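You operate a simulated robot arm through the tools that you are given. There is no shell and no other tool. Be economical: measure what you need, move in short steps, check, and stop when the job is done.

You are at the controls of a simulated robot arm. One attempt, no reset.

## Task
Fetch the gold bush and seat it in the eye block.
Fine: it lies in the green drawer; shut that again.

It is judged by the outcome, as a careful person would: the job done as asked, and still so three seconds after it is handed in. It fails if anything else is knocked over, pushed out of place, dropped, spilled or broken.

## Robot
A 6-joint arm with a two-finger parallel gripper, fixed in place. Base frame: the origin is at the foot of the arm, x ahead of it, y to its left, z up. Readings come in cm, degrees, newtons and seconds.
With the tool pointing down near the work surface it reaches from about 32 to 70 cm from the base axis. Its first joint turns from -166.0 to 166.0 degrees. Payload 4.1 kg.
The TCP is the grasp point between the finger pads, 2.3 cm short of the fingertips. In the tool frame z runs along the fingers and y along their closing line. The gripper opens to 9.4 cm. The fingers are 3.8 cm wide and 1 cm thick; the gripper's body (5.4 by 9.6 cm) begins 3.9 cm behind the TCP.
Orientation is that of the tool frame in the base frame, as a unit quaternion [x, y, z, w]. With the fingers straight down and closing along the base's y, the tool's x points along the base's -x, its y along +y and its z along -z.

## Interface
- The arm moves only by the tool nudge_tool. Its argument "moves" is a list of rows, each a list of 7 numbers: the gripper command, from -1 (fully open) to 1 (shut), values between in proportion, then the shift along the base's x, y, z in units of 200 mm (1.0 is 200 mm), then the turn, a rotation vector about the base's x, y, z in units of 120 degrees (1.0 is 120 degrees). In form: [[hand, tx, ty, tz, wx, wy, wz], ...]. A call has 1 to 10 rows; each row is the pose to reach, as a shift and turn from the pose commanded when the call began. A call with a number of a shift or a turn outside -1 to 1 is refused whole. Rows are played at 5 a second. More than 5 cm and 8.6 degrees between two rows, or a gripper value outside its range, and nothing of the call is played. Where a pose cannot be reached the arm comes as near as it can. A force on the tool above 90 N (or 10 N above the force at the start of the call, whichever is more), or a blocked arm, ends the call early, and 0.2 s more pass. The fingers move at their own pace (about 4.5 cm/s each) and stop on an object; they squeeze with about 36 N. The grip force told is the motor's: it shows also when the fingers shut on nothing. Time passes only in rows, and 0.2 s behind the last, so rows that repeat a pose let the fingers close. The reply holds the time, the measured pose of the TCP, the force on the tool along the base axes, the opening and the grip force, in the units named above and with some noise, and new pictures: "views" is both (left out), scene, wrist or none.
- Cameras (640 x 400 px; columns grow to the right, rows downward): "scene" is fixed at [4.1, 51.39, 124.94]; the picture's right is [-0.37, -0.93, 0.00], its down [-0.44, 0.18, -0.88] and it looks along [0.82, -0.33, -0.47] (base axes); focal length 333 px, centre (320, 200). "wrist" rides on the gripper at [-3.9, 0, -4.4] in the tool frame; the picture's right is [0.00, -1.00, 0.00], its down [0.97, 0.00, -0.24] and it looks along [0.24, 0.00, 0.97] (tool axes); focal length 218 px, centre (320, 200). There is no depth. A picture from a camera that has moved, and an enlarged one, comes with that camera's place and axes in the base frame and with its lens. The place of the scene camera against the robot may be out by one fixed shift of up to 2.5 cm in any direction.
- move_column(by): slides the trunk up (or, below 0, down) by that many cm; the arm rides with it, the base frame stays. It gives what a move gives, with no picture.
- inspect(camera, box): a new picture of the part [left, top, right, bottom] of that camera's present view, enlarged. It takes no simulated time.
- sign_off(): hands the job in; it is judged then, once.

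Go step by step. Nothing tells you positions but the pictures and the camera data: compare them with the known pose of the tool, close in by small moves and look again before you grip or let go. The budget is 120 turns and 150 pictures, counting those below and the enlarged ones. Unless the task says otherwise, let go and move clear before handing in, and close with one line.

The tools are called as name(argument=value, ...) on one line, values as JSON. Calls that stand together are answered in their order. nudge_tool: Moves the arm, as the interface text tells. Its arguments: {"type":"object","properties":{"moves":{"type":"array"},"views":{"type":"string","enum":["both","scene","wrist","none"]}},"required":["moves"]} The other tools are called the same way: move_column (by) slides the trunk up or down; inspect (camera, box) takes an enlarged picture of a part of a camera's view; sign_off () hands the job in.

At the start:

```text
t: 0.0
eef_pos: [35.23, 24.44, 109.25]
tcp_rot: [0.0, 1.0, 0.0, 0.0]
wrist_force: [-0.7, 0.4, 0.9]
finger_gap: 9.41
grip_force: 0.0
trunk travel left (down, up): [-42.5, 16.5]
```

scene: 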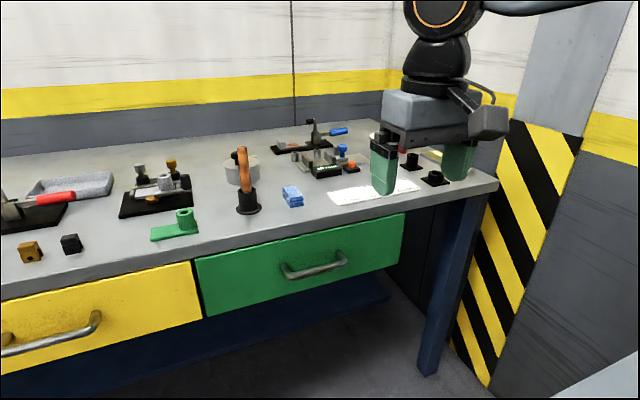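
wrist: 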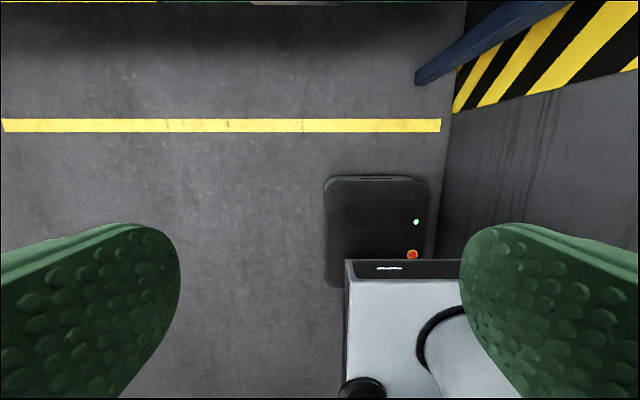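

I see a bench with a green drawer below its front edge and several objects on top. I'll zoom in to find the eye block and the drawer handle.

inspect(camera="scene", box=[120, 110, 320, 250])

inspect(camera="scene", box=[260, 110, 500, 280])

inspect(camera="scene", box=[0, 130, 200, 270])

```text
2.86 times, centred on (220, 180) of scene
camera zoom: at [4.1, 51.39, 124.94], right [-0.37, -0.93, 0.0], down [-0.44, 0.18, -0.88], along [0.82, -0.33, -0.47], focal length 951 px, centre (606, 257)
```

zoom: 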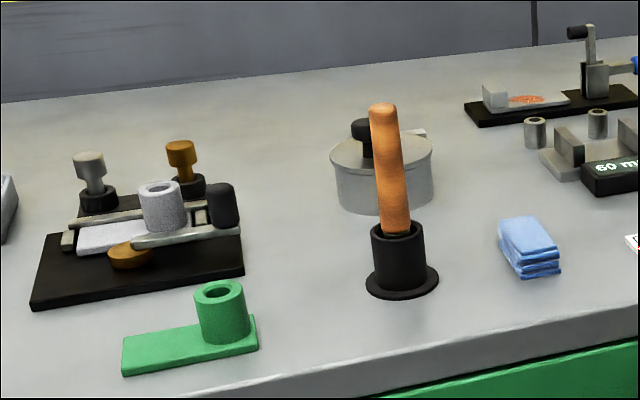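

```text
2.35 times, centred on (380, 195) of scene
camera zoom: at [4.1, 51.39, 124.94], right [-0.37, -0.93, 0.0], down [-0.44, 0.18, -0.88], along [0.82, -0.33, -0.47], focal length 783 px, centre (179, 212)
```

zoom: 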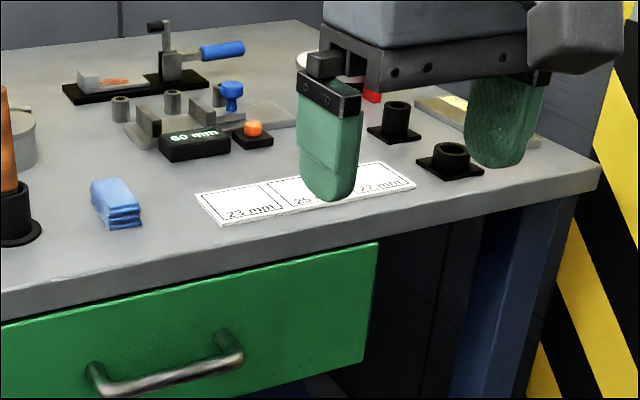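

```text
2.86 times, centred on (100, 200) of scene
camera zoom: at [4.1, 51.39, 124.94], right [-0.37, -0.93, 0.0], down [-0.44, 0.18, -0.88], along [0.82, -0.33, -0.47], focal length 951 px, centre (949, 200)
```

zoom: 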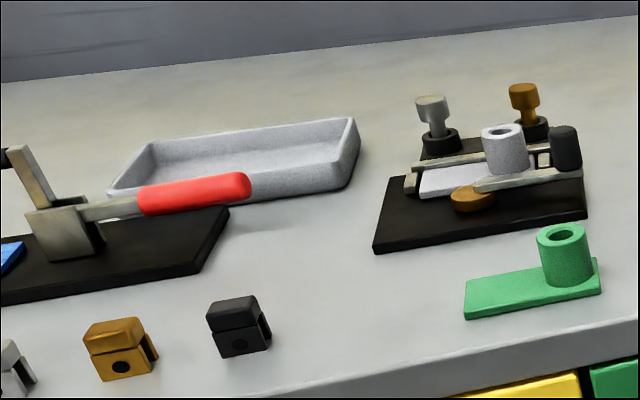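

The distances are ambiguous: by the scene camera, the bench edge could be about 70 to 90 cm ahead. I'll move forward at this height and look with the wrist camera.

nudge_tool(moves=[[-1, 0.25, 0, 0, 0, 0, 0], [-1, 0.5, 0, 0, 0, 0, 0], [-1, 0.75, 0, 0, 0, 0, 0], [-1, 0.9, 0, 0, 0, 0, 0]])

```text
t: 1.0
eef_pos: [53.22, 24.74, 109.17]
tcp_rot: [-0.001, 1.0, 0.0, 0.0]
wrist_force: [-0.2, 0.2, -0.1]
finger_gap: 9.4
grip_force: 0.1
trunk travel left (down, up): [-42.5, 16.5]
camera wrist: at [57.12, 24.72, 113.68], right [0.0, -1.0, 0.0], down [-0.97, 0.0, 0.24], along [-0.24, 0.0, -0.97], focal length 218 px, centre (320, 200)
```

scene: 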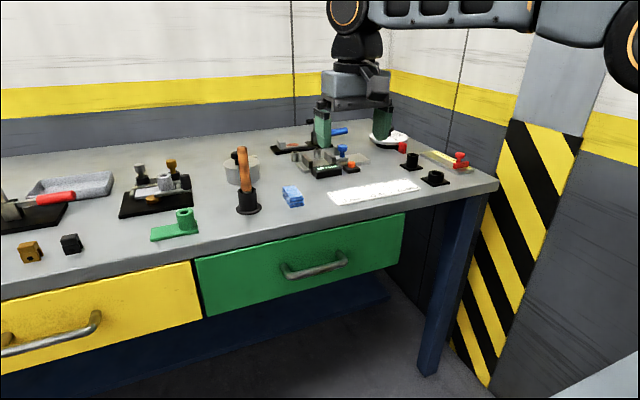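
wrist: 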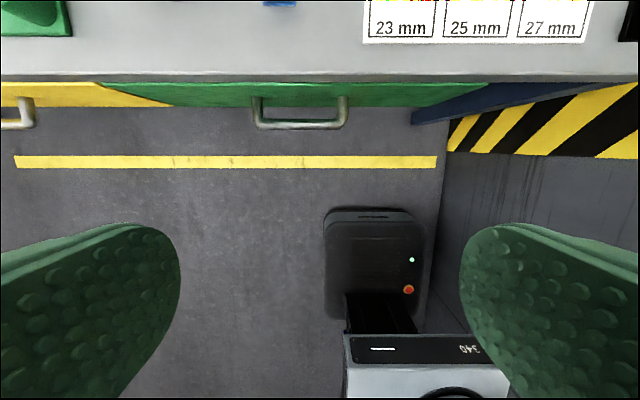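

The two cameras together suggest the bench top is higher than stated, around z≈85. I'll measure it by parallax with another forward shift.

nudge_tool(moves=[[-1, 0.2, 0, 0, 0, 0, 0], [-1, 0.4, 0, 0, 0, 0, 0], [-1, 0.5, 0, 0, 0, 0, 0]])

```text
t: 1.8
eef_pos: [60.78, 23.73, 108.3]
tcp_rot: [0.0, 1.0, 0.0, -0.001]
wrist_force: [-0.6, -0.3, 0.6]
finger_gap: 9.4
grip_force: 0.0
out of reach, approached as far as the arm can: row 2, 3
trunk travel left (down, up): [-42.5, 16.5]
camera wrist: at [64.72, 23.74, 112.67], right [0.0, -1.0, 0.0], down [-0.97, 0.0, 0.24], along [-0.24, 0.0, -0.97], focal length 218 px, centre (320, 200)
```

scene: 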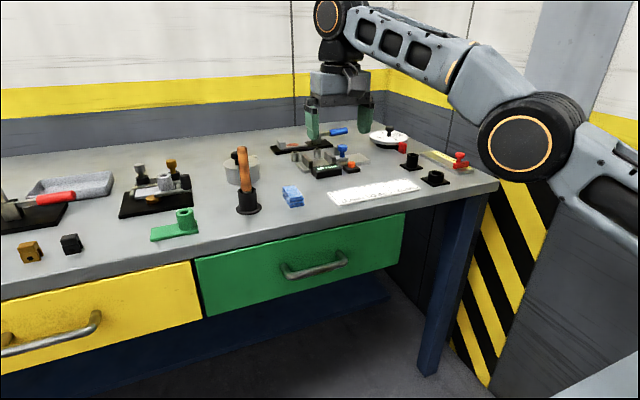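
wrist: 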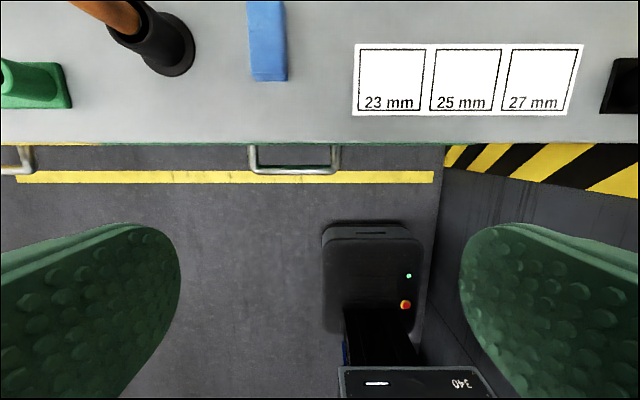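

The parallax confirms the bench top is near z≈85, with its front edge at x≈65 and the green drawer handle around (61, 28, 75). Next I need to tell which object is the eye block.

inspect(camera="scene", box=[260, 110, 380, 185])

inspect(camera="scene", box=[360, 120, 500, 207])

inspect(camera="scene", box=[110, 140, 230, 250])

inspect(camera="scene", box=[0, 160, 110, 270])

```text
5.33 times, centred on (320, 148) of scene
camera zoom: at [4.1, 51.39, 124.94], right [-0.37, -0.93, 0.0], down [-0.44, 0.18, -0.88], along [0.82, -0.33, -0.47], focal length 1774 px, centre (320, 480)
```

zoom: 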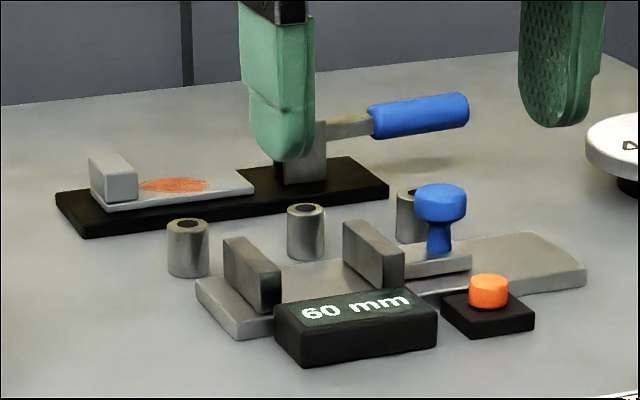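

```text
4.57 times, centred on (430, 164) of scene
camera zoom: at [4.1, 51.39, 124.94], right [-0.37, -0.93, 0.0], down [-0.44, 0.18, -0.88], along [0.82, -0.33, -0.47], focal length 1521 px, centre (-183, 367)
```

zoom: 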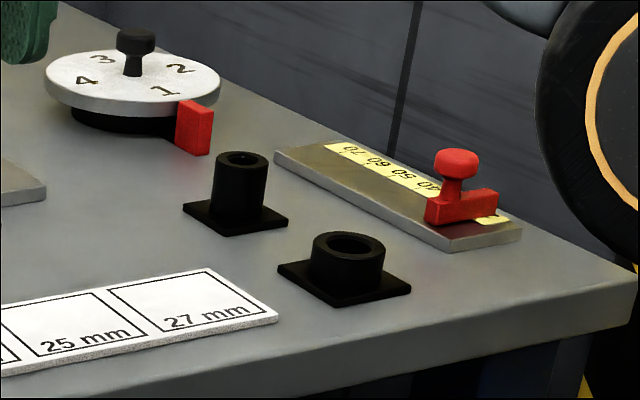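

```text
3.64 times, centred on (170, 195) of scene
camera zoom: at [4.1, 51.39, 124.94], right [-0.37, -0.93, 0.0], down [-0.44, 0.18, -0.88], along [0.82, -0.33, -0.47], focal length 1210 px, centre (866, 218)
```

zoom: 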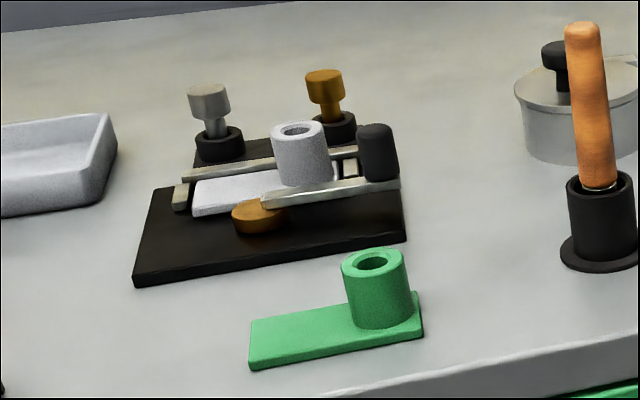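

```text
3.64 times, centred on (55, 215) of scene
camera zoom: at [4.1, 51.39, 124.94], right [-0.37, -0.93, 0.0], down [-0.44, 0.18, -0.88], along [0.82, -0.33, -0.47], focal length 1210 px, centre (1284, 146)
```

zoom: 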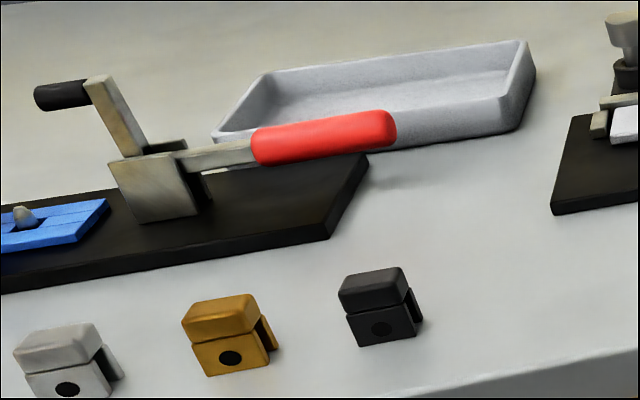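

The drawer comes first. I'll back off, then turn the tool so the fingers close in the x‑z plane and tilt forward by 45°, so I can take the handle bar clear of the bench edge.

nudge_tool(moves=[[-1, -0.2, 0, 0, 0, 0, 0], [-1, -0.4, 0, 0, 0, 0, 0], [-1, -0.6, 0, 0, 0, 0, 0], [-1, -0.8, 0, 0, 0, 0, 0], [-1, -0.9, 0, 0, 0.0245, -0.0245, -0.0589], [-1, -0.9, 0, 0, 0.049, -0.049, -0.1178], [-1, -0.9, 0, 0, 0.0735, -0.0735, -0.1767], [-1, -0.9, 0, 0, 0.098, -0.098, -0.2357], [-1, -0.9, 0, 0, 0.1225, -0.1225, -0.2946], [-1, -0.9, 0, 0, 0.147, -0.147, -0.3535]], views="none")

```text
t: 4.0
eef_pos: [42.85, 23.88, 108.18]
tcp_rot: [0.359, 0.909, 0.149, 0.15]
wrist_force: [-0.6, 0.7, -0.6]
finger_gap: 9.38
grip_force: 0.0
trunk travel left (down, up): [-42.5, 16.5]
```

The turn is half done. I'll finish it from here.

nudge_tool(moves=[[-1, 0, 0, 0, 0.0245, -0.0245, -0.0589], [-1, 0, 0, 0, 0.049, -0.049, -0.1178], [-1, 0, 0, 0, 0.0735, -0.0735, -0.1767], [-1, 0, 0, 0, 0.098, -0.098, -0.2357], [-1, 0, 0, 0, 0.1225, -0.1225, -0.2946], [-1, 0, 0, 0, 0.147, -0.147, -0.3535]])

move_column(by=-25)

```text
t: 5.4
eef_pos: [42.7, 23.82, 108.2]
tcp_rot: [0.652, 0.654, 0.271, 0.272]
wrist_force: [0.1, -0.1, 0.4]
finger_gap: 9.41
grip_force: 0.0
trunk travel left (down, up): [-42.5, 16.5]
camera wrist: at [39.65, 19.89, 111.36], right [-0.7, 0.0, -0.71], down [-0.17, 0.97, 0.17], along [0.69, 0.24, -0.68], focal length 218 px, centre (320, 200)
```

scene: 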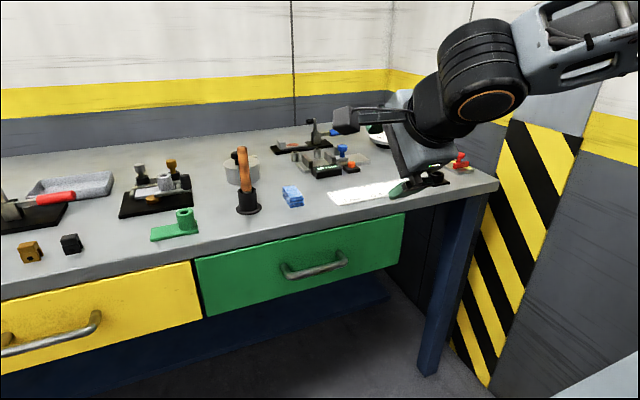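
wrist: 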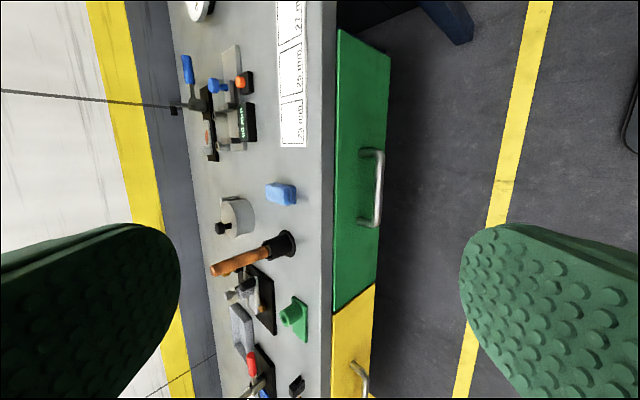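

```text
t: 8.0
eef_pos: [42.72, 23.71, 83.36]
tcp_rot: [0.653, 0.654, 0.271, 0.27]
wrist_force: [0.0, -0.3, 0.0]
finger_gap: 9.41
grip_force: 0.0
trunk travel left (down, up): [-17.5, 41.5]
```

The handle bar comes out near (61, 27.6, 75). I'll look again from the lowered position to refine that.

nudge_tool(moves=[[-1, 0.1, 0.1, 0, 0, 0, 0], [-1, 0.3, 0.2, 0, 0, 0, 0]])

```text
t: 8.6
eef_pos: [48.86, 27.97, 83.28]
tcp_rot: [0.652, 0.654, 0.272, 0.271]
wrist_force: [-0.6, 0.4, 0.6]
finger_gap: 9.39
grip_force: 0.1
trunk travel left (down, up): [-17.5, 41.5]
camera wrist: at [45.72, 23.97, 86.34], right [-0.71, 0.0, -0.71], down [-0.17, 0.97, 0.17], along [0.69, 0.24, -0.68], focal length 218 px, centre (320, 200)
```

scene: 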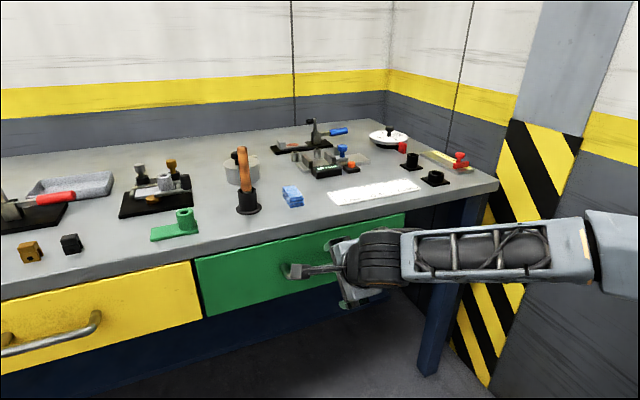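
wrist: 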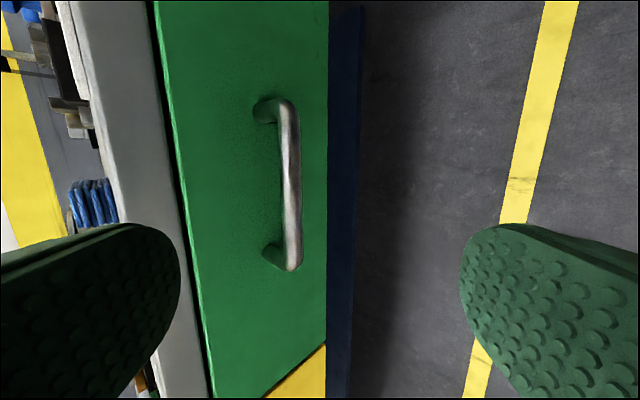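

The two wrist rays meet at a bar centre of about (61.3, 27.4, 74.8). I'll narrow the opening to about 3 cm and stop short of the bar on the approach line.

nudge_tool(moves=[[0.36, 0.1, 0, -0.05, 0, 0, 0], [0.36, 0.25, -0.01, -0.12, 0, 0, 0], [0.36, 0.385, -0.02, -0.19, 0, 0, 0], [0.36, 0.385, -0.02, -0.19, 0, 0, 0]], views="both")

```text
t: 9.6
eef_pos: [56.48, 27.23, 79.57]
tcp_rot: [0.652, 0.653, 0.272, 0.271]
wrist_force: [0.1, -0.3, -0.2]
finger_gap: 2.98
grip_force: 0.1
trunk travel left (down, up): [-17.5, 41.5]
camera wrist: at [53.47, 23.32, 82.62], right [-0.71, 0.0, -0.71], down [-0.17, 0.97, 0.17], along [0.69, 0.24, -0.68], focal length 218 px, centre (320, 200)
```

scene: 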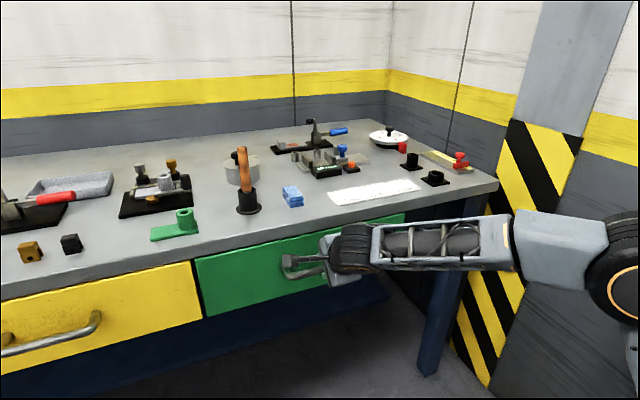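
wrist: 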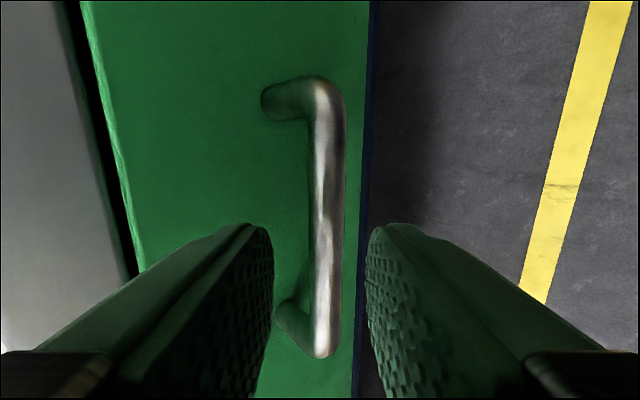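

The bar sits between the finger lines. I'll slide in the rest of the way and check the fit before gripping.

nudge_tool(moves=[[0.36, 0.06, 0, -0.07, 0, 0, 0], [0.36, 0.12, 0, -0.135, 0, 0, 0], [0.36, 0.16, 0, -0.175, 0, 0, 0], [0.36, 0.19, 0, -0.205, 0, 0, 0]], views="wrist")

```text
t: 10.6
eef_pos: [60.16, 27.4, 75.43]
tcp_rot: [0.652, 0.653, 0.272, 0.271]
wrist_force: [-0.6, -0.1, 0.1]
finger_gap: 2.98
grip_force: 0.0
trunk travel left (down, up): [-17.5, 41.5]
camera wrist: at [57.11, 23.45, 78.55], right [-0.71, 0.0, -0.71], down [-0.17, 0.97, 0.17], along [0.69, 0.24, -0.68], focal length 218 px, centre (320, 200)
```

wrist: 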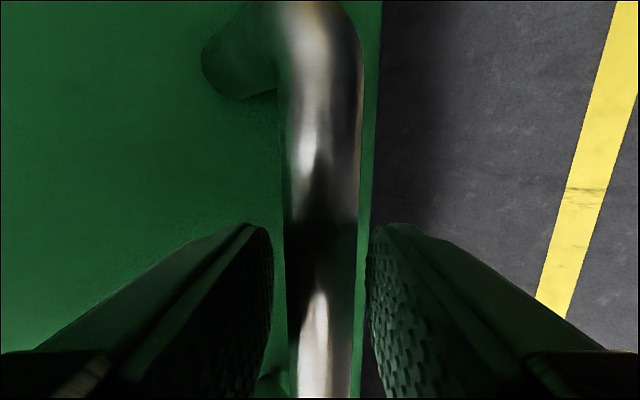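

The bar is between the pads at about TCP depth. I'll close on it.

nudge_tool(moves=[[1, 0, 0, 0, 0, 0, 0], [1, 0, 0, 0, 0, 0, 0], [1, 0, 0, 0, 0, 0, 0], [1, 0, 0, 0, 0, 0, 0]], views="none")

```text
t: 11.6
eef_pos: [60.18, 27.34, 75.45]
tcp_rot: [0.653, 0.653, 0.271, 0.271]
wrist_force: [-0.4, 0.4, -2.3]
finger_gap: 1.76
grip_force: 44.7
trunk travel left (down, up): [-17.5, 41.5]
```

The bar is gripped with a 1.76 cm gap. I'll pull the drawer straight out along -x.

nudge_tool(moves=[[1, -0.05, 0, 0, 0, 0, 0], [1, -0.12, 0, 0, 0, 0, 0], [1, -0.2, 0, 0, 0, 0, 0], [1, -0.3, 0, 0, 0, 0, 0], [1, -0.4, 0, 0, 0, 0, 0], [1, -0.5, 0, 0, 0, 0, 0]], views="scene")

```text
t: 13.0
eef_pos: [50.5, 27.27, 75.58]
tcp_rot: [0.654, 0.655, 0.265, 0.269]
wrist_force: [-0.8, -6.1, -16.2]
finger_gap: 1.82
grip_force: 45.0
out of reach, approached as far as the arm can: row 6
trunk travel left (down, up): [-17.5, 41.5]
```

scene: 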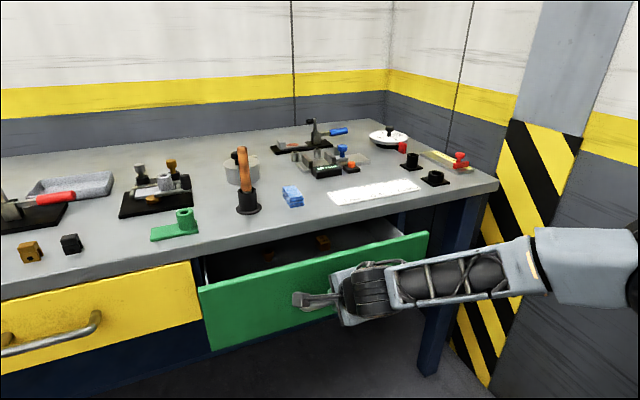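

The drawer is open about 10 cm and the arm is at its inner limit in this posture. I'll ease forward a little, let go, back off the bar, and then pull from inside the drawer front with the tool pointing down.

nudge_tool(moves=[[1, 0.1, 0, 0, 0, 0, 0], [1, 0.15, 0, 0, 0, 0, 0], [0.3, 0.15, 0, 0, 0, 0, 0], [0.3, 0.15, 0, 0, 0, 0, 0], [0.3, 0.1, 0, 0.05, 0, 0, 0], [0.3, 0.05, 0, 0.1, 0, 0, 0], [0.3, 0, 0, 0.15, 0, 0, 0], [0.3, 0, 0, 0.2, 0, 0, 0], [0.3, 0, 0, 0.3, 0, 0, 0]], views="both")

```text
t: 15.0
eef_pos: [50.47, 27.32, 81.91]
tcp_rot: [0.652, 0.654, 0.272, 0.271]
wrist_force: [0.7, -0.8, -0.6]
finger_gap: 3.28
grip_force: 0.0
trunk travel left (down, up): [-17.5, 41.5]
camera wrist: at [47.45, 23.37, 85.0], right [-0.71, 0.0, -0.71], down [-0.17, 0.97, 0.17], along [0.69, 0.24, -0.69], focal length 218 px, centre (320, 200)
```

scene: 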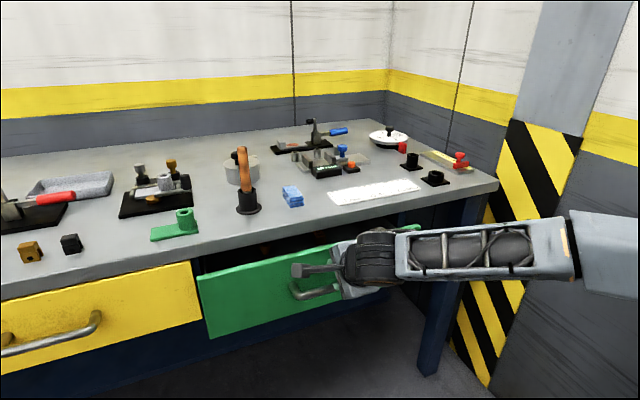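
wrist: 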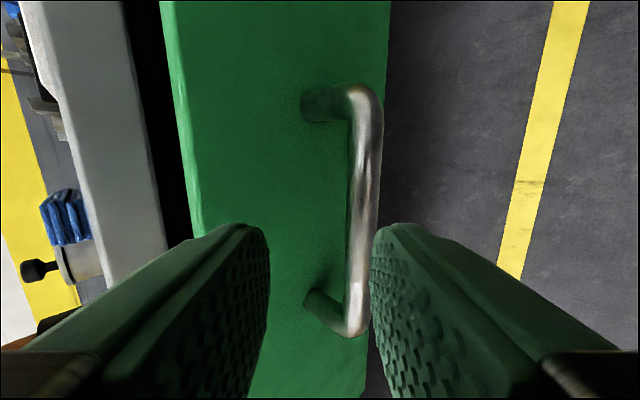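

The drawer front's top edge is around z≈82.5. I'll rotate the tool straight down, still closing along x, so I can pinch the front panel from above and pull.

nudge_tool(moves=[[0.3, 0, 0, 0.15, 0, 0, 0], [0.3, 0, 0, 0.3, 0, 0.0625, 0], [0.3, 0, 0, 0.45, 0, 0.125, 0], [0.3, 0.0, 0, 0.6, 0, 0.1875, 0], [0.3, 0.05, 0, 0.6, 0, 0.25, 0], [0.0, 0.1, 0, 0.6, 0, 0.3125, 0], [0.0, 0.2, 0, 0.6, 0, 0.375, 0], [0.0, 0.3, 0, 0.6, 0, 0.375, 0]], views="both")

```text
t: 16.8
eef_pos: [54.06, 26.22, 92.41]
tcp_rot: [0.706, 0.708, 0.0, 0.001]
wrist_force: [-0.6, -0.3, 0.6]
finger_gap: 4.7
grip_force: 0.1
out of reach, approached as far as the arm can: row 7, 8
trunk travel left (down, up): [-17.5, 41.5]
camera wrist: at [54.05, 22.37, 96.82], right [-1.0, 0.0, 0.0], down [0.0, 0.97, 0.24], along [0.0, 0.24, -0.97], focal length 218 px, centre (320, 200)
```

scene: 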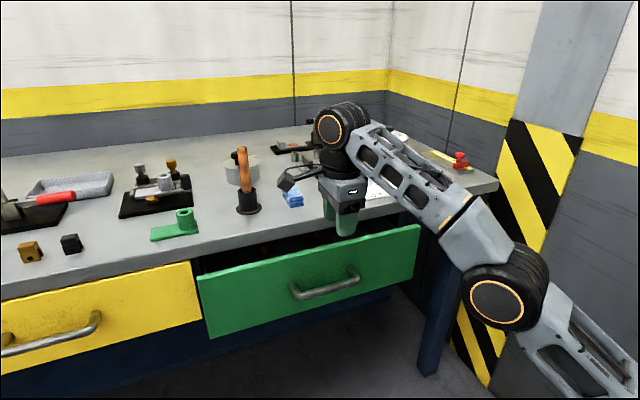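
wrist: 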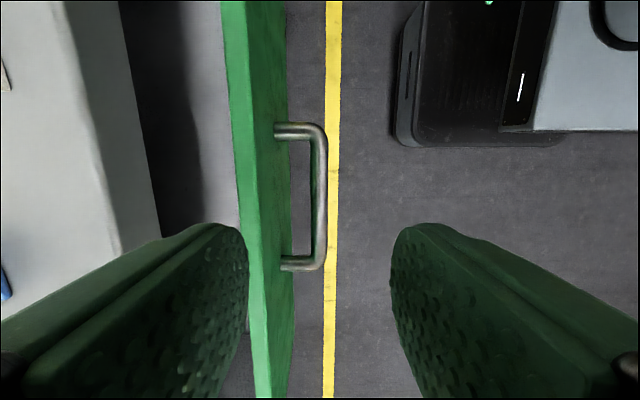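

The panel's top edge spans about x 58.0–59.4 at z≈82.5. I'll raise the trunk for more reach and then come down over it.

move_column(by=20)

nudge_tool(moves=[[0.0, 0, 0, -0.25, 0, 0, 0], [0.0, 0, 0.0, -0.5, 0, 0, 0], [0.0, 0.1, 0.0, -0.75, 0, 0, 0], [0.0, 0.2, 0.0, -0.95, 0, 0, 0]], views="both")

```text
t: 18.9
eef_pos: [54.06, 26.31, 112.49]
tcp_rot: [0.706, 0.708, 0.001, 0.001]
wrist_force: [-0.3, 0.1, 1.1]
finger_gap: 4.72
grip_force: 0.1
trunk travel left (down, up): [-37.5, 21.5]
```

```text
refused: row 3 steps farther than a row can; nothing moved
```

nudge_tool(moves=[[0.0, 0, 0, -0.22, 0, 0, 0], [0.0, 0, 0.0, -0.44, 0, 0, 0], [0.0, 0.05, 0.0, -0.66, 0, 0, 0], [0.0, 0.12, 0.0, -0.86, 0, 0, 0], [0.0, 0.2, 0.0, -1.0, 0, 0, 0], [0.0, 0.2, 0.0, -1.0, 0, 0, 0]], views="both")

```text
t: 20.4
eef_pos: [58.07, 26.3, 92.44]
tcp_rot: [0.707, 0.708, 0.001, 0.001]
wrist_force: [0.7, 0.3, -0.9]
finger_gap: 4.67
grip_force: 0.1
trunk travel left (down, up): [-37.5, 21.5]
camera wrist: at [58.09, 22.47, 96.77], right [-1.0, 0.0, 0.0], down [0.0, 0.97, 0.24], along [0.0, 0.24, -0.97], focal length 218 px, centre (320, 200)
```

scene: 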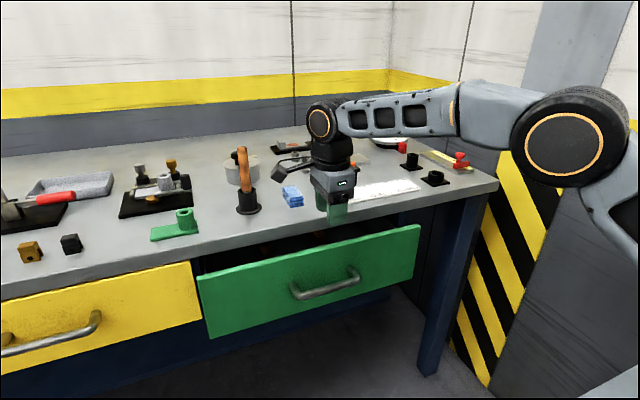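
wrist: 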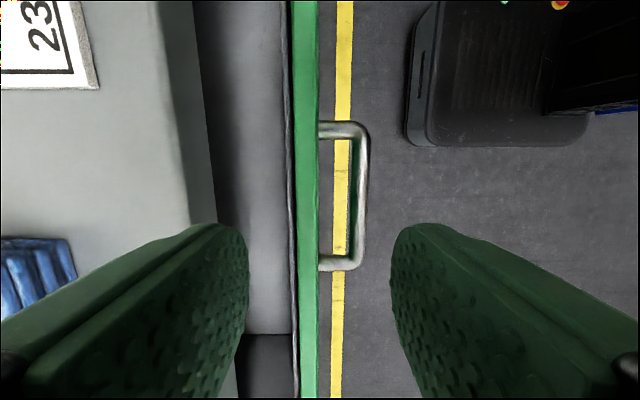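

The panel is centred near x≈58.9. I'll descend to straddle it.

nudge_tool(moves=[[0.0, 0.04, 0, -0.15, 0, 0, 0], [0.0, 0.04, 0.0, -0.3, 0, 0, 0], [0.0, 0.04, 0.0, -0.45, 0, 0, 0], [0.0, 0.04, 0.0, -0.55, 0, 0, 0], [0.0, 0.04, 0.0, -0.6, 0, 0, 0]], views="both")

```text
t: 21.6
eef_pos: [58.79, 26.15, 80.24]
tcp_rot: [0.707, 0.708, 0.001, 0.001]
wrist_force: [-0.3, -0.1, -1.0]
finger_gap: 4.7
grip_force: 0.0
trunk travel left (down, up): [-37.5, 21.5]
camera wrist: at [58.83, 22.25, 84.7], right [-1.0, 0.0, 0.0], down [0.0, 0.97, 0.24], along [0.0, 0.24, -0.97], focal length 218 px, centre (320, 200)
```

scene: 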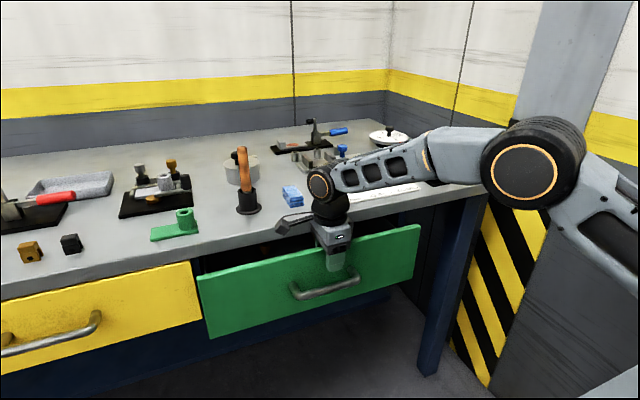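
wrist: 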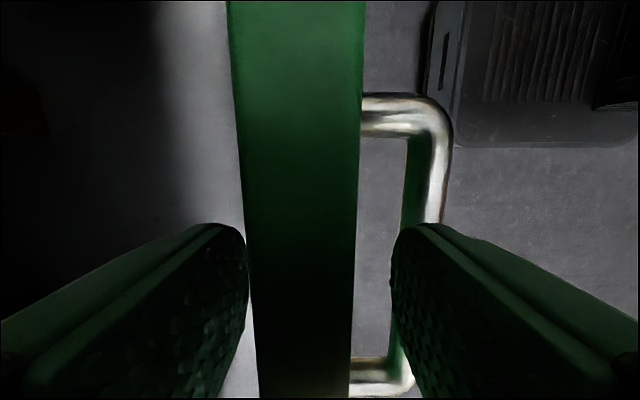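

The fingers straddle the panel. I'll grip it.

nudge_tool(moves=[[1, 0, 0, 0, 0, 0, 0], [1, 0, 0, 0, 0, 0, 0], [1, 0, 0, 0, 0, 0, 0], [1, 0, 0, 0, 0, 0, 0], [1, 0, 0, 0, 0, 0, 0]], views="none")

nudge_tool(moves=[[1, -0.05, 0, 0, 0, 0, 0], [1, -0.15, 0, 0, 0, 0, 0], [1, -0.25, 0, 0, 0, 0, 0], [1, -0.35, 0, 0, 0, 0, 0], [1, -0.45, 0, 0, 0, 0, 0], [1, -0.55, 0, 0, 0, 0, 0], [1, -0.65, 0, 0, 0, 0, 0]], views="both")

```text
t: 22.8
eef_pos: [58.78, 26.11, 80.21]
tcp_rot: [0.707, 0.707, 0.001, 0.0]
wrist_force: [-0.9, -0.8, 0.1]
finger_gap: 1.49
grip_force: 44.8
trunk travel left (down, up): [-37.5, 21.5]
```

```text
t: 24.4
eef_pos: [45.8, 26.19, 80.34]
tcp_rot: [0.707, 0.707, 0.0, 0.001]
wrist_force: [-0.6, -18.1, -15.4]
finger_gap: 1.47
grip_force: 45.2
trunk travel left (down, up): [-37.5, 21.5]
camera wrist: at [45.91, 22.25, 84.72], right [-1.0, 0.0, 0.0], down [0.0, 0.97, 0.24], along [0.0, 0.24, -0.97], focal length 218 px, centre (320, 200)
```

scene: 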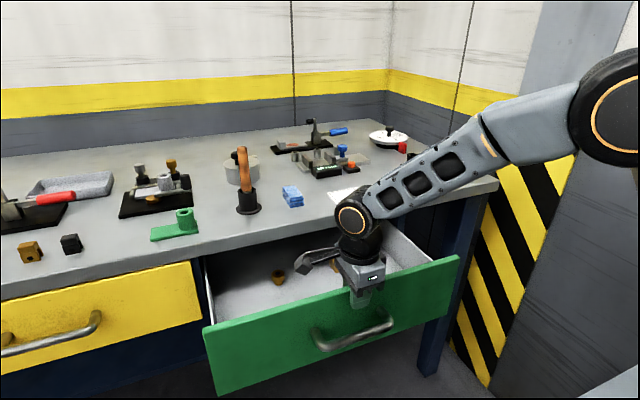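
wrist: 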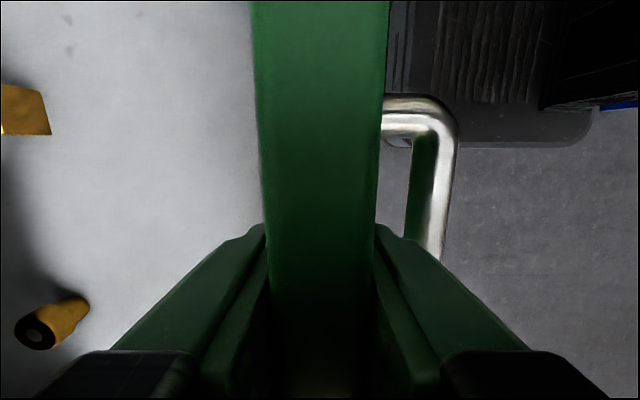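

The drawer is now open about 19 cm, and two gold parts are visible inside. I'll pull a few centimetres more.

nudge_tool(moves=[[1, -0.05, 0, 0, 0, 0, 0], [1, -0.1, 0, 0, 0, 0, 0], [1, -0.15, 0, 0, 0, 0, 0], [1, -0.2, 0, 0, 0, 0, 0], [1, -0.25, 0, 0, 0, 0, 0]], views="none")

```text
t: 25.6
eef_pos: [40.84, 26.23, 80.28]
tcp_rot: [0.706, 0.708, -0.001, 0.0]
wrist_force: [-1.0, -18.9, -23.8]
finger_gap: 1.52
grip_force: 45.2
trunk travel left (down, up): [-37.5, 21.5]
```

That's enough opening. I'll release, lift clear, and look into the drawer.

nudge_tool(moves=[[0, 0, 0, 0, 0, 0, 0], [0, 0, 0, 0, 0, 0, 0], [0, 0, 0, 0, 0, 0, 0], [0, 0, 0, 0.15, 0, 0, 0], [-0.5, 0, 0, 0.35, 0, 0, 0], [-1, 0.1, 0, 0.55, 0, 0, 0], [-1, 0.3, 0, 0.6, 0, 0, 0], [-1, 0.5, 0, 0.6, 0, 0, 0]], views="both")

```text
t: 27.4
eef_pos: [50.82, 26.31, 92.27]
tcp_rot: [0.706, 0.708, 0.001, 0.0]
wrist_force: [0.4, 0.5, -0.3]
finger_gap: 9.38
grip_force: 0.0
trunk travel left (down, up): [-37.5, 21.5]
camera wrist: at [50.91, 22.41, 96.78], right [-1.0, 0.0, 0.0], down [0.0, 0.97, 0.24], along [0.0, 0.24, -0.97], focal length 218 px, centre (320, 200)
```

scene: 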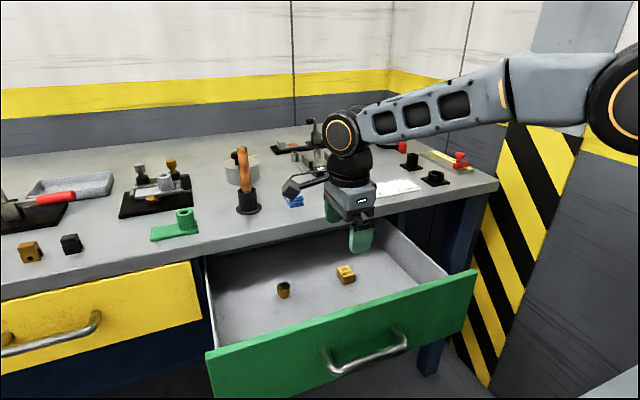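
wrist: 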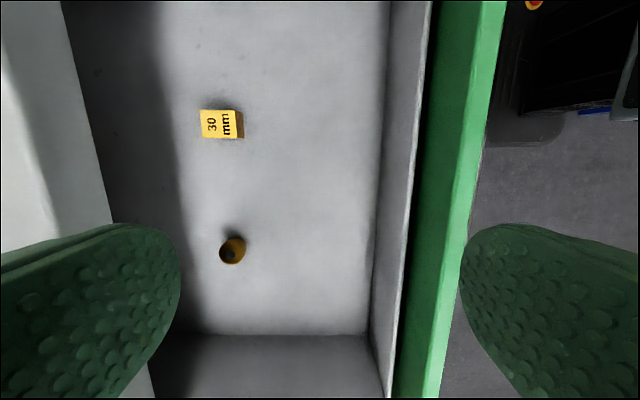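

inspect(camera="wrist", box=[170, 80, 290, 290])

inspect(camera="scene", box=[250, 245, 380, 320])

```text
1.90 times, centred on (230, 185) of wrist
camera zoom: at [50.91, 22.41, 96.78], right [-1.0, 0.0, 0.0], down [0.0, 0.97, 0.24], along [0.0, 0.24, -0.97], focal length 416 px, centre (491, 229)
```

zoom: 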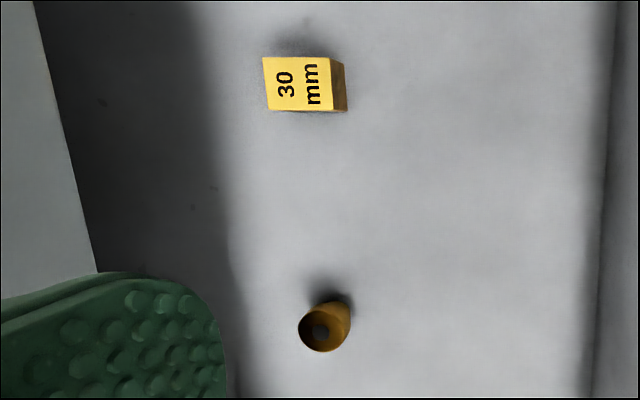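

```text
4.92 times, centred on (315, 282) of scene
camera zoom: at [4.1, 51.39, 124.94], right [-0.37, -0.93, 0.0], down [-0.44, 0.18, -0.88], along [0.82, -0.33, -0.47], focal length 1638 px, centre (345, -206)
```

zoom: 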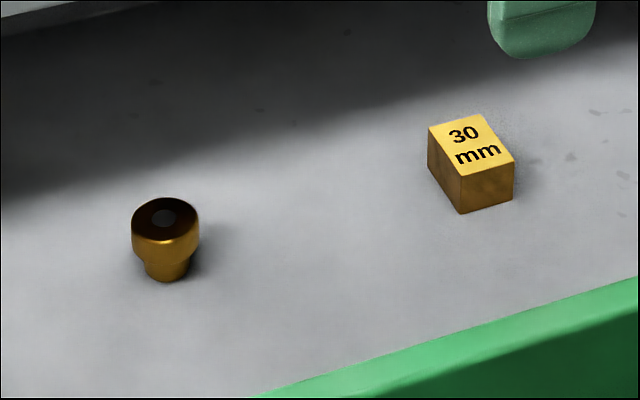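

The gold bush stands upright near (61.5, 36), with a wider head above a narrower tail; the yellow "30 mm" gauge block lies beside it. Before gripping, I'll tilt the wrist camera toward the left of the bench to identify the eye block.

nudge_tool(moves=[[-1, -0.02, 0, 0.1, 0.049, -0.049, 0], [-1, -0.04, 0, 0.2, 0.098, -0.098, 0], [-1, -0.06, 0, 0.3, 0.147, -0.147, 0], [-1, -0.08, 0, 0.4, 0.196, -0.196, 0], [-1, -0.1, 0, 0.5, 0.245, -0.245, 0], [-1, -0.1, 0, 0.5, 0.295, -0.295, 0]], views="both")

```text
t: 28.8
eef_pos: [48.68, 26.27, 102.58]
tcp_rot: [0.64, 0.64, 0.425, 0.002]
wrist_force: [0.7, -0.1, 0.3]
finger_gap: 9.38
grip_force: 0.1
trunk travel left (down, up): [-37.5, 21.5]
camera wrist: at [47.11, 20.62, 103.23], right [-0.82, 0.18, -0.55], down [-0.31, 0.67, 0.68], along [0.49, 0.72, -0.49], focal length 218 px, centre (320, 200)
```

scene: 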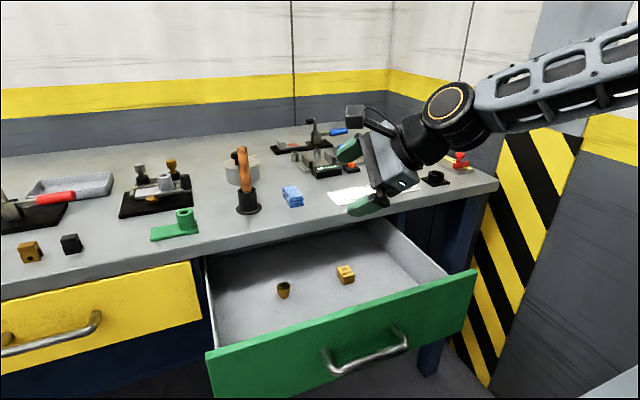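
wrist: 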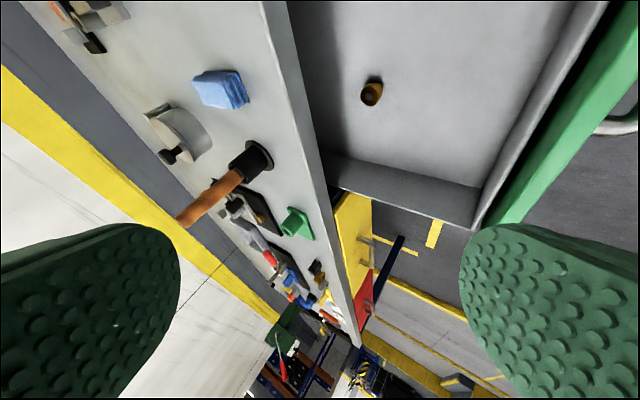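

inspect(camera="wrist", box=[190, 170, 370, 350])

inspect(camera="scene", box=[125, 150, 205, 245])

```text
2.22 times, centred on (280, 260) of wrist
camera zoom: at [47.11, 20.62, 103.23], right [-0.82, 0.18, -0.55], down [-0.31, 0.67, 0.68], along [0.49, 0.72, -0.49], focal length 485 px, centre (409, 67)
```

zoom: 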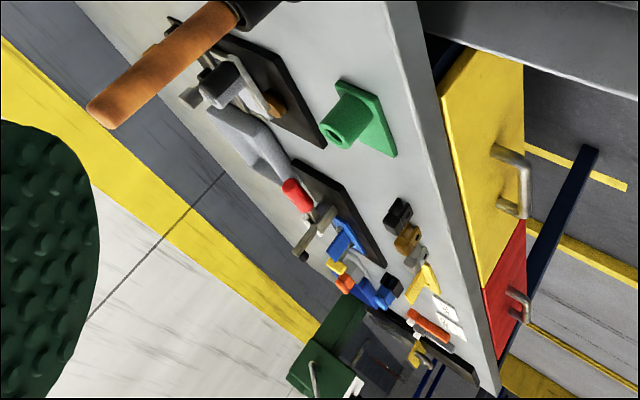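

```text
4.21 times, centred on (165, 198) of scene
camera zoom: at [4.1, 51.39, 124.94], right [-0.37, -0.93, 0.0], down [-0.44, 0.18, -0.88], along [0.82, -0.33, -0.47], focal length 1401 px, centre (973, 210)
```

zoom: 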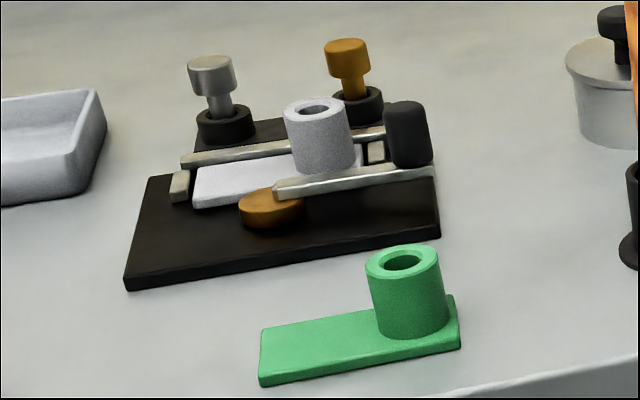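

Several bored parts are candidates: the green plate with a boss, the white one in the jig, and two black sockets at the right. I'll go over to the right side to see the sockets better.

nudge_tool(moves=[[-1, 0, -0.2, 0, -0.049, 0.049, 0], [-1, 0, -0.4, 0, -0.098, 0.098, 0], [-1, 0, -0.6, 0, -0.147, 0.147, 0], [-1, 0, -0.8, 0, -0.196, 0.196, 0], [-1, 0.05, -1.0, 0, -0.245, 0.245, 0], [-1, 0.1, -1.0, 0, -0.295, 0.295, 0]], views="none")

nudge_tool(moves=[[-1, 0, -0.1, 0, 0, -0.06, 0], [-1, 0, -0.2, 0, 0, -0.12, 0], [-1, 0.0, -0.3, 0, 0, -0.18, 0], [-1, 0, -0.3, 0, 0, -0.24, 0]], views="wrist")

```text
t: 30.1
eef_pos: [50.87, 6.22, 102.59]
tcp_rot: [0.706, 0.708, 0.0, 0.001]
wrist_force: [-1.1, -0.5, 0.3]
finger_gap: 9.39
grip_force: 0.0
trunk travel left (down, up): [-37.5, 21.5]
```

```text
t: 31.1
eef_pos: [50.82, 0.31, 102.5]
tcp_rot: [0.684, 0.685, 0.178, 0.178]
wrist_force: [-0.6, 0.3, -1.0]
finger_gap: 9.42
grip_force: 0.1
trunk travel left (down, up): [-37.5, 21.5]
camera wrist: at [48.73, -3.59, 106.38], right [-0.87, 0.0, -0.49], down [-0.12, 0.97, 0.21], along [0.47, 0.24, -0.85], focal length 218 px, centre (320, 200)
```

wrist: 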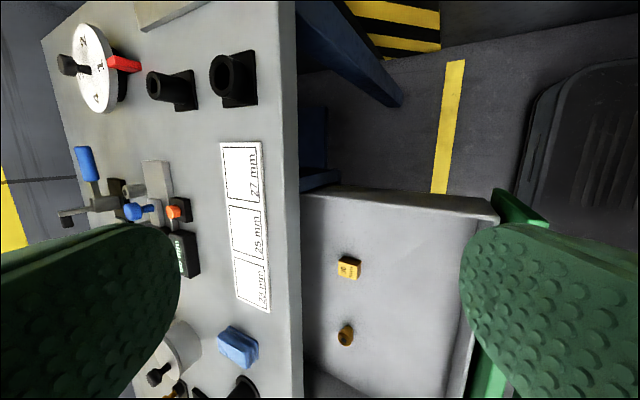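

inspect(camera="wrist", box=[130, 30, 280, 124])

inspect(camera="wrist", box=[40, 0, 280, 150])

```text
4.26 times, centred on (205, 77) of wrist
camera zoom: at [48.73, -3.59, 106.38], right [-0.87, 0.0, -0.49], down [-0.12, 0.97, 0.21], along [0.47, 0.24, -0.85], focal length 929 px, centre (809, 723)
```

zoom: 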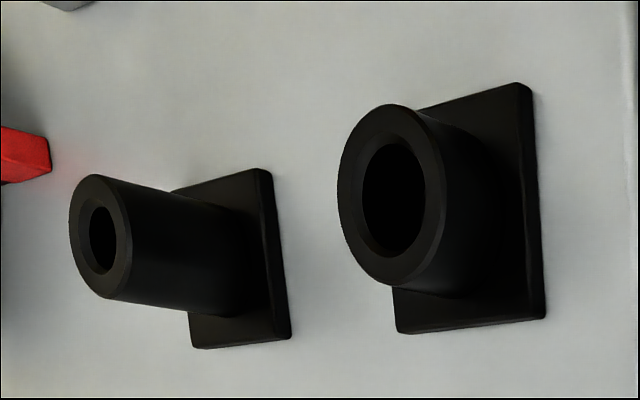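

```text
2.67 times, centred on (160, 75) of wrist
camera zoom: at [48.73, -3.59, 106.38], right [-0.87, 0.0, -0.49], down [-0.12, 0.97, 0.21], along [0.47, 0.24, -0.85], focal length 582 px, centre (747, 533)
```

zoom: 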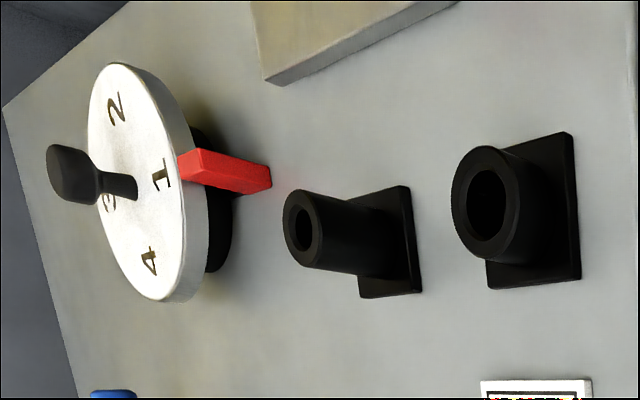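

inspect(camera="wrist", box=[40, 130, 280, 330])

inspect(camera="scene", box=[0, 100, 640, 250])

```text
2.00 times, centred on (160, 230) of wrist
camera zoom: at [48.73, -3.59, 106.38], right [-0.87, 0.0, -0.49], down [-0.12, 0.97, 0.21], along [0.47, 0.24, -0.85], focal length 436 px, centre (640, 140)
```

zoom: 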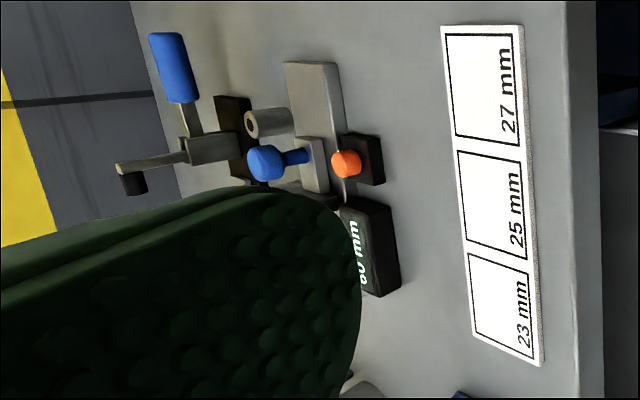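

```text
1.00 times, centred on (320, 175) of scene
camera zoom: at [4.1, 51.39, 124.94], right [-0.37, -0.93, 0.0], down [-0.44, 0.18, -0.88], along [0.82, -0.33, -0.47], focal length 333 px, centre (320, 225)
```

zoom: 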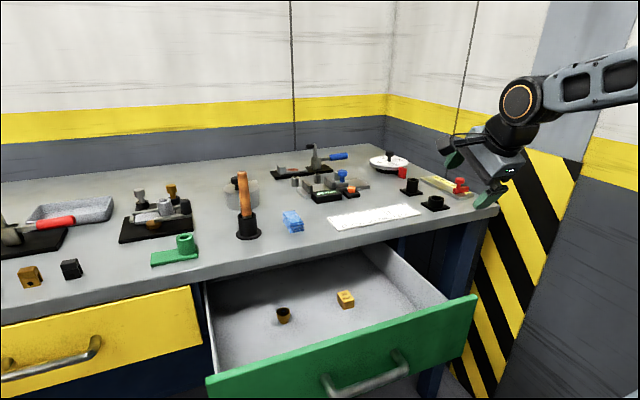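

The front-row candidates within reach are the green boss at roughly (69, 53) and the black sockets at about (72, -11) and (83, -11). I'll take a closer, steeper look at the sockets to compare hole sizes with the bush.

nudge_tool(moves=[[-1, 0.1, -0.15, 0.0, 0, 0.06, 0], [-1, 0.25, -0.3, 0, 0, 0.06, 0], [-1, 0.4, -0.45, 0, 0, 0.12, 0], [-1, 0.5, -0.5, 0, 0, 0.12, 0]], views="wrist")

```text
t: 32.1
eef_pos: [60.65, -9.74, 102.25]
tcp_rot: [0.701, 0.702, 0.088, 0.089]
wrist_force: [0.0, -0.1, -0.2]
finger_gap: 9.42
grip_force: 0.1
trunk travel left (down, up): [-37.5, 21.5]
camera wrist: at [59.67, -13.66, 106.55], right [-0.97, 0.0, -0.25], down [-0.06, 0.97, 0.23], along [0.24, 0.24, -0.94], focal length 218 px, centre (320, 200)
```

wrist: 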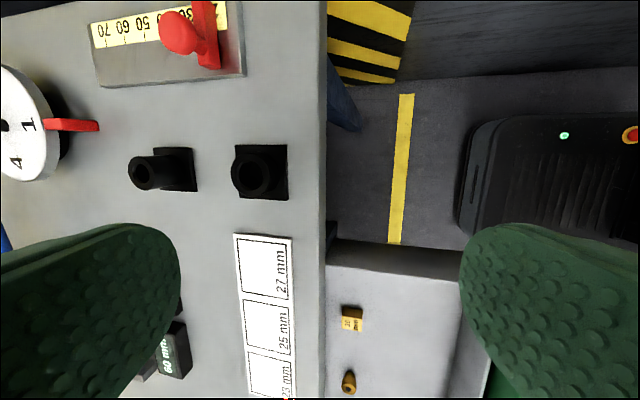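

inspect(camera="wrist", box=[110, 130, 310, 210])

inspect(camera="wrist", box=[320, 290, 400, 400])

```text
3.20 times, centred on (210, 170) of wrist
camera zoom: at [59.67, -13.66, 106.55], right [-0.97, 0.0, -0.25], down [-0.06, 0.97, 0.23], along [0.24, 0.24, -0.94], focal length 698 px, centre (672, 296)
```

zoom: 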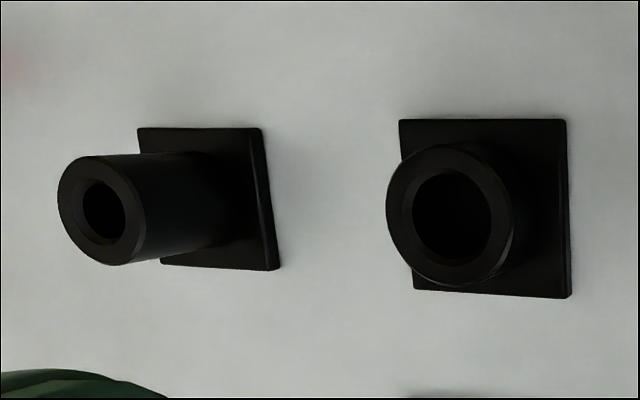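

```text
3.64 times, centred on (360, 345) of wrist
camera zoom: at [59.67, -13.66, 106.55], right [-0.97, 0.0, -0.25], down [-0.06, 0.97, 0.23], along [0.24, 0.24, -0.94], focal length 794 px, centre (174, -327)
```

zoom: 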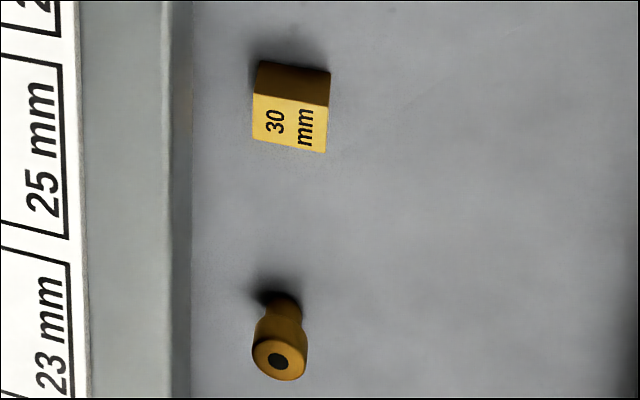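

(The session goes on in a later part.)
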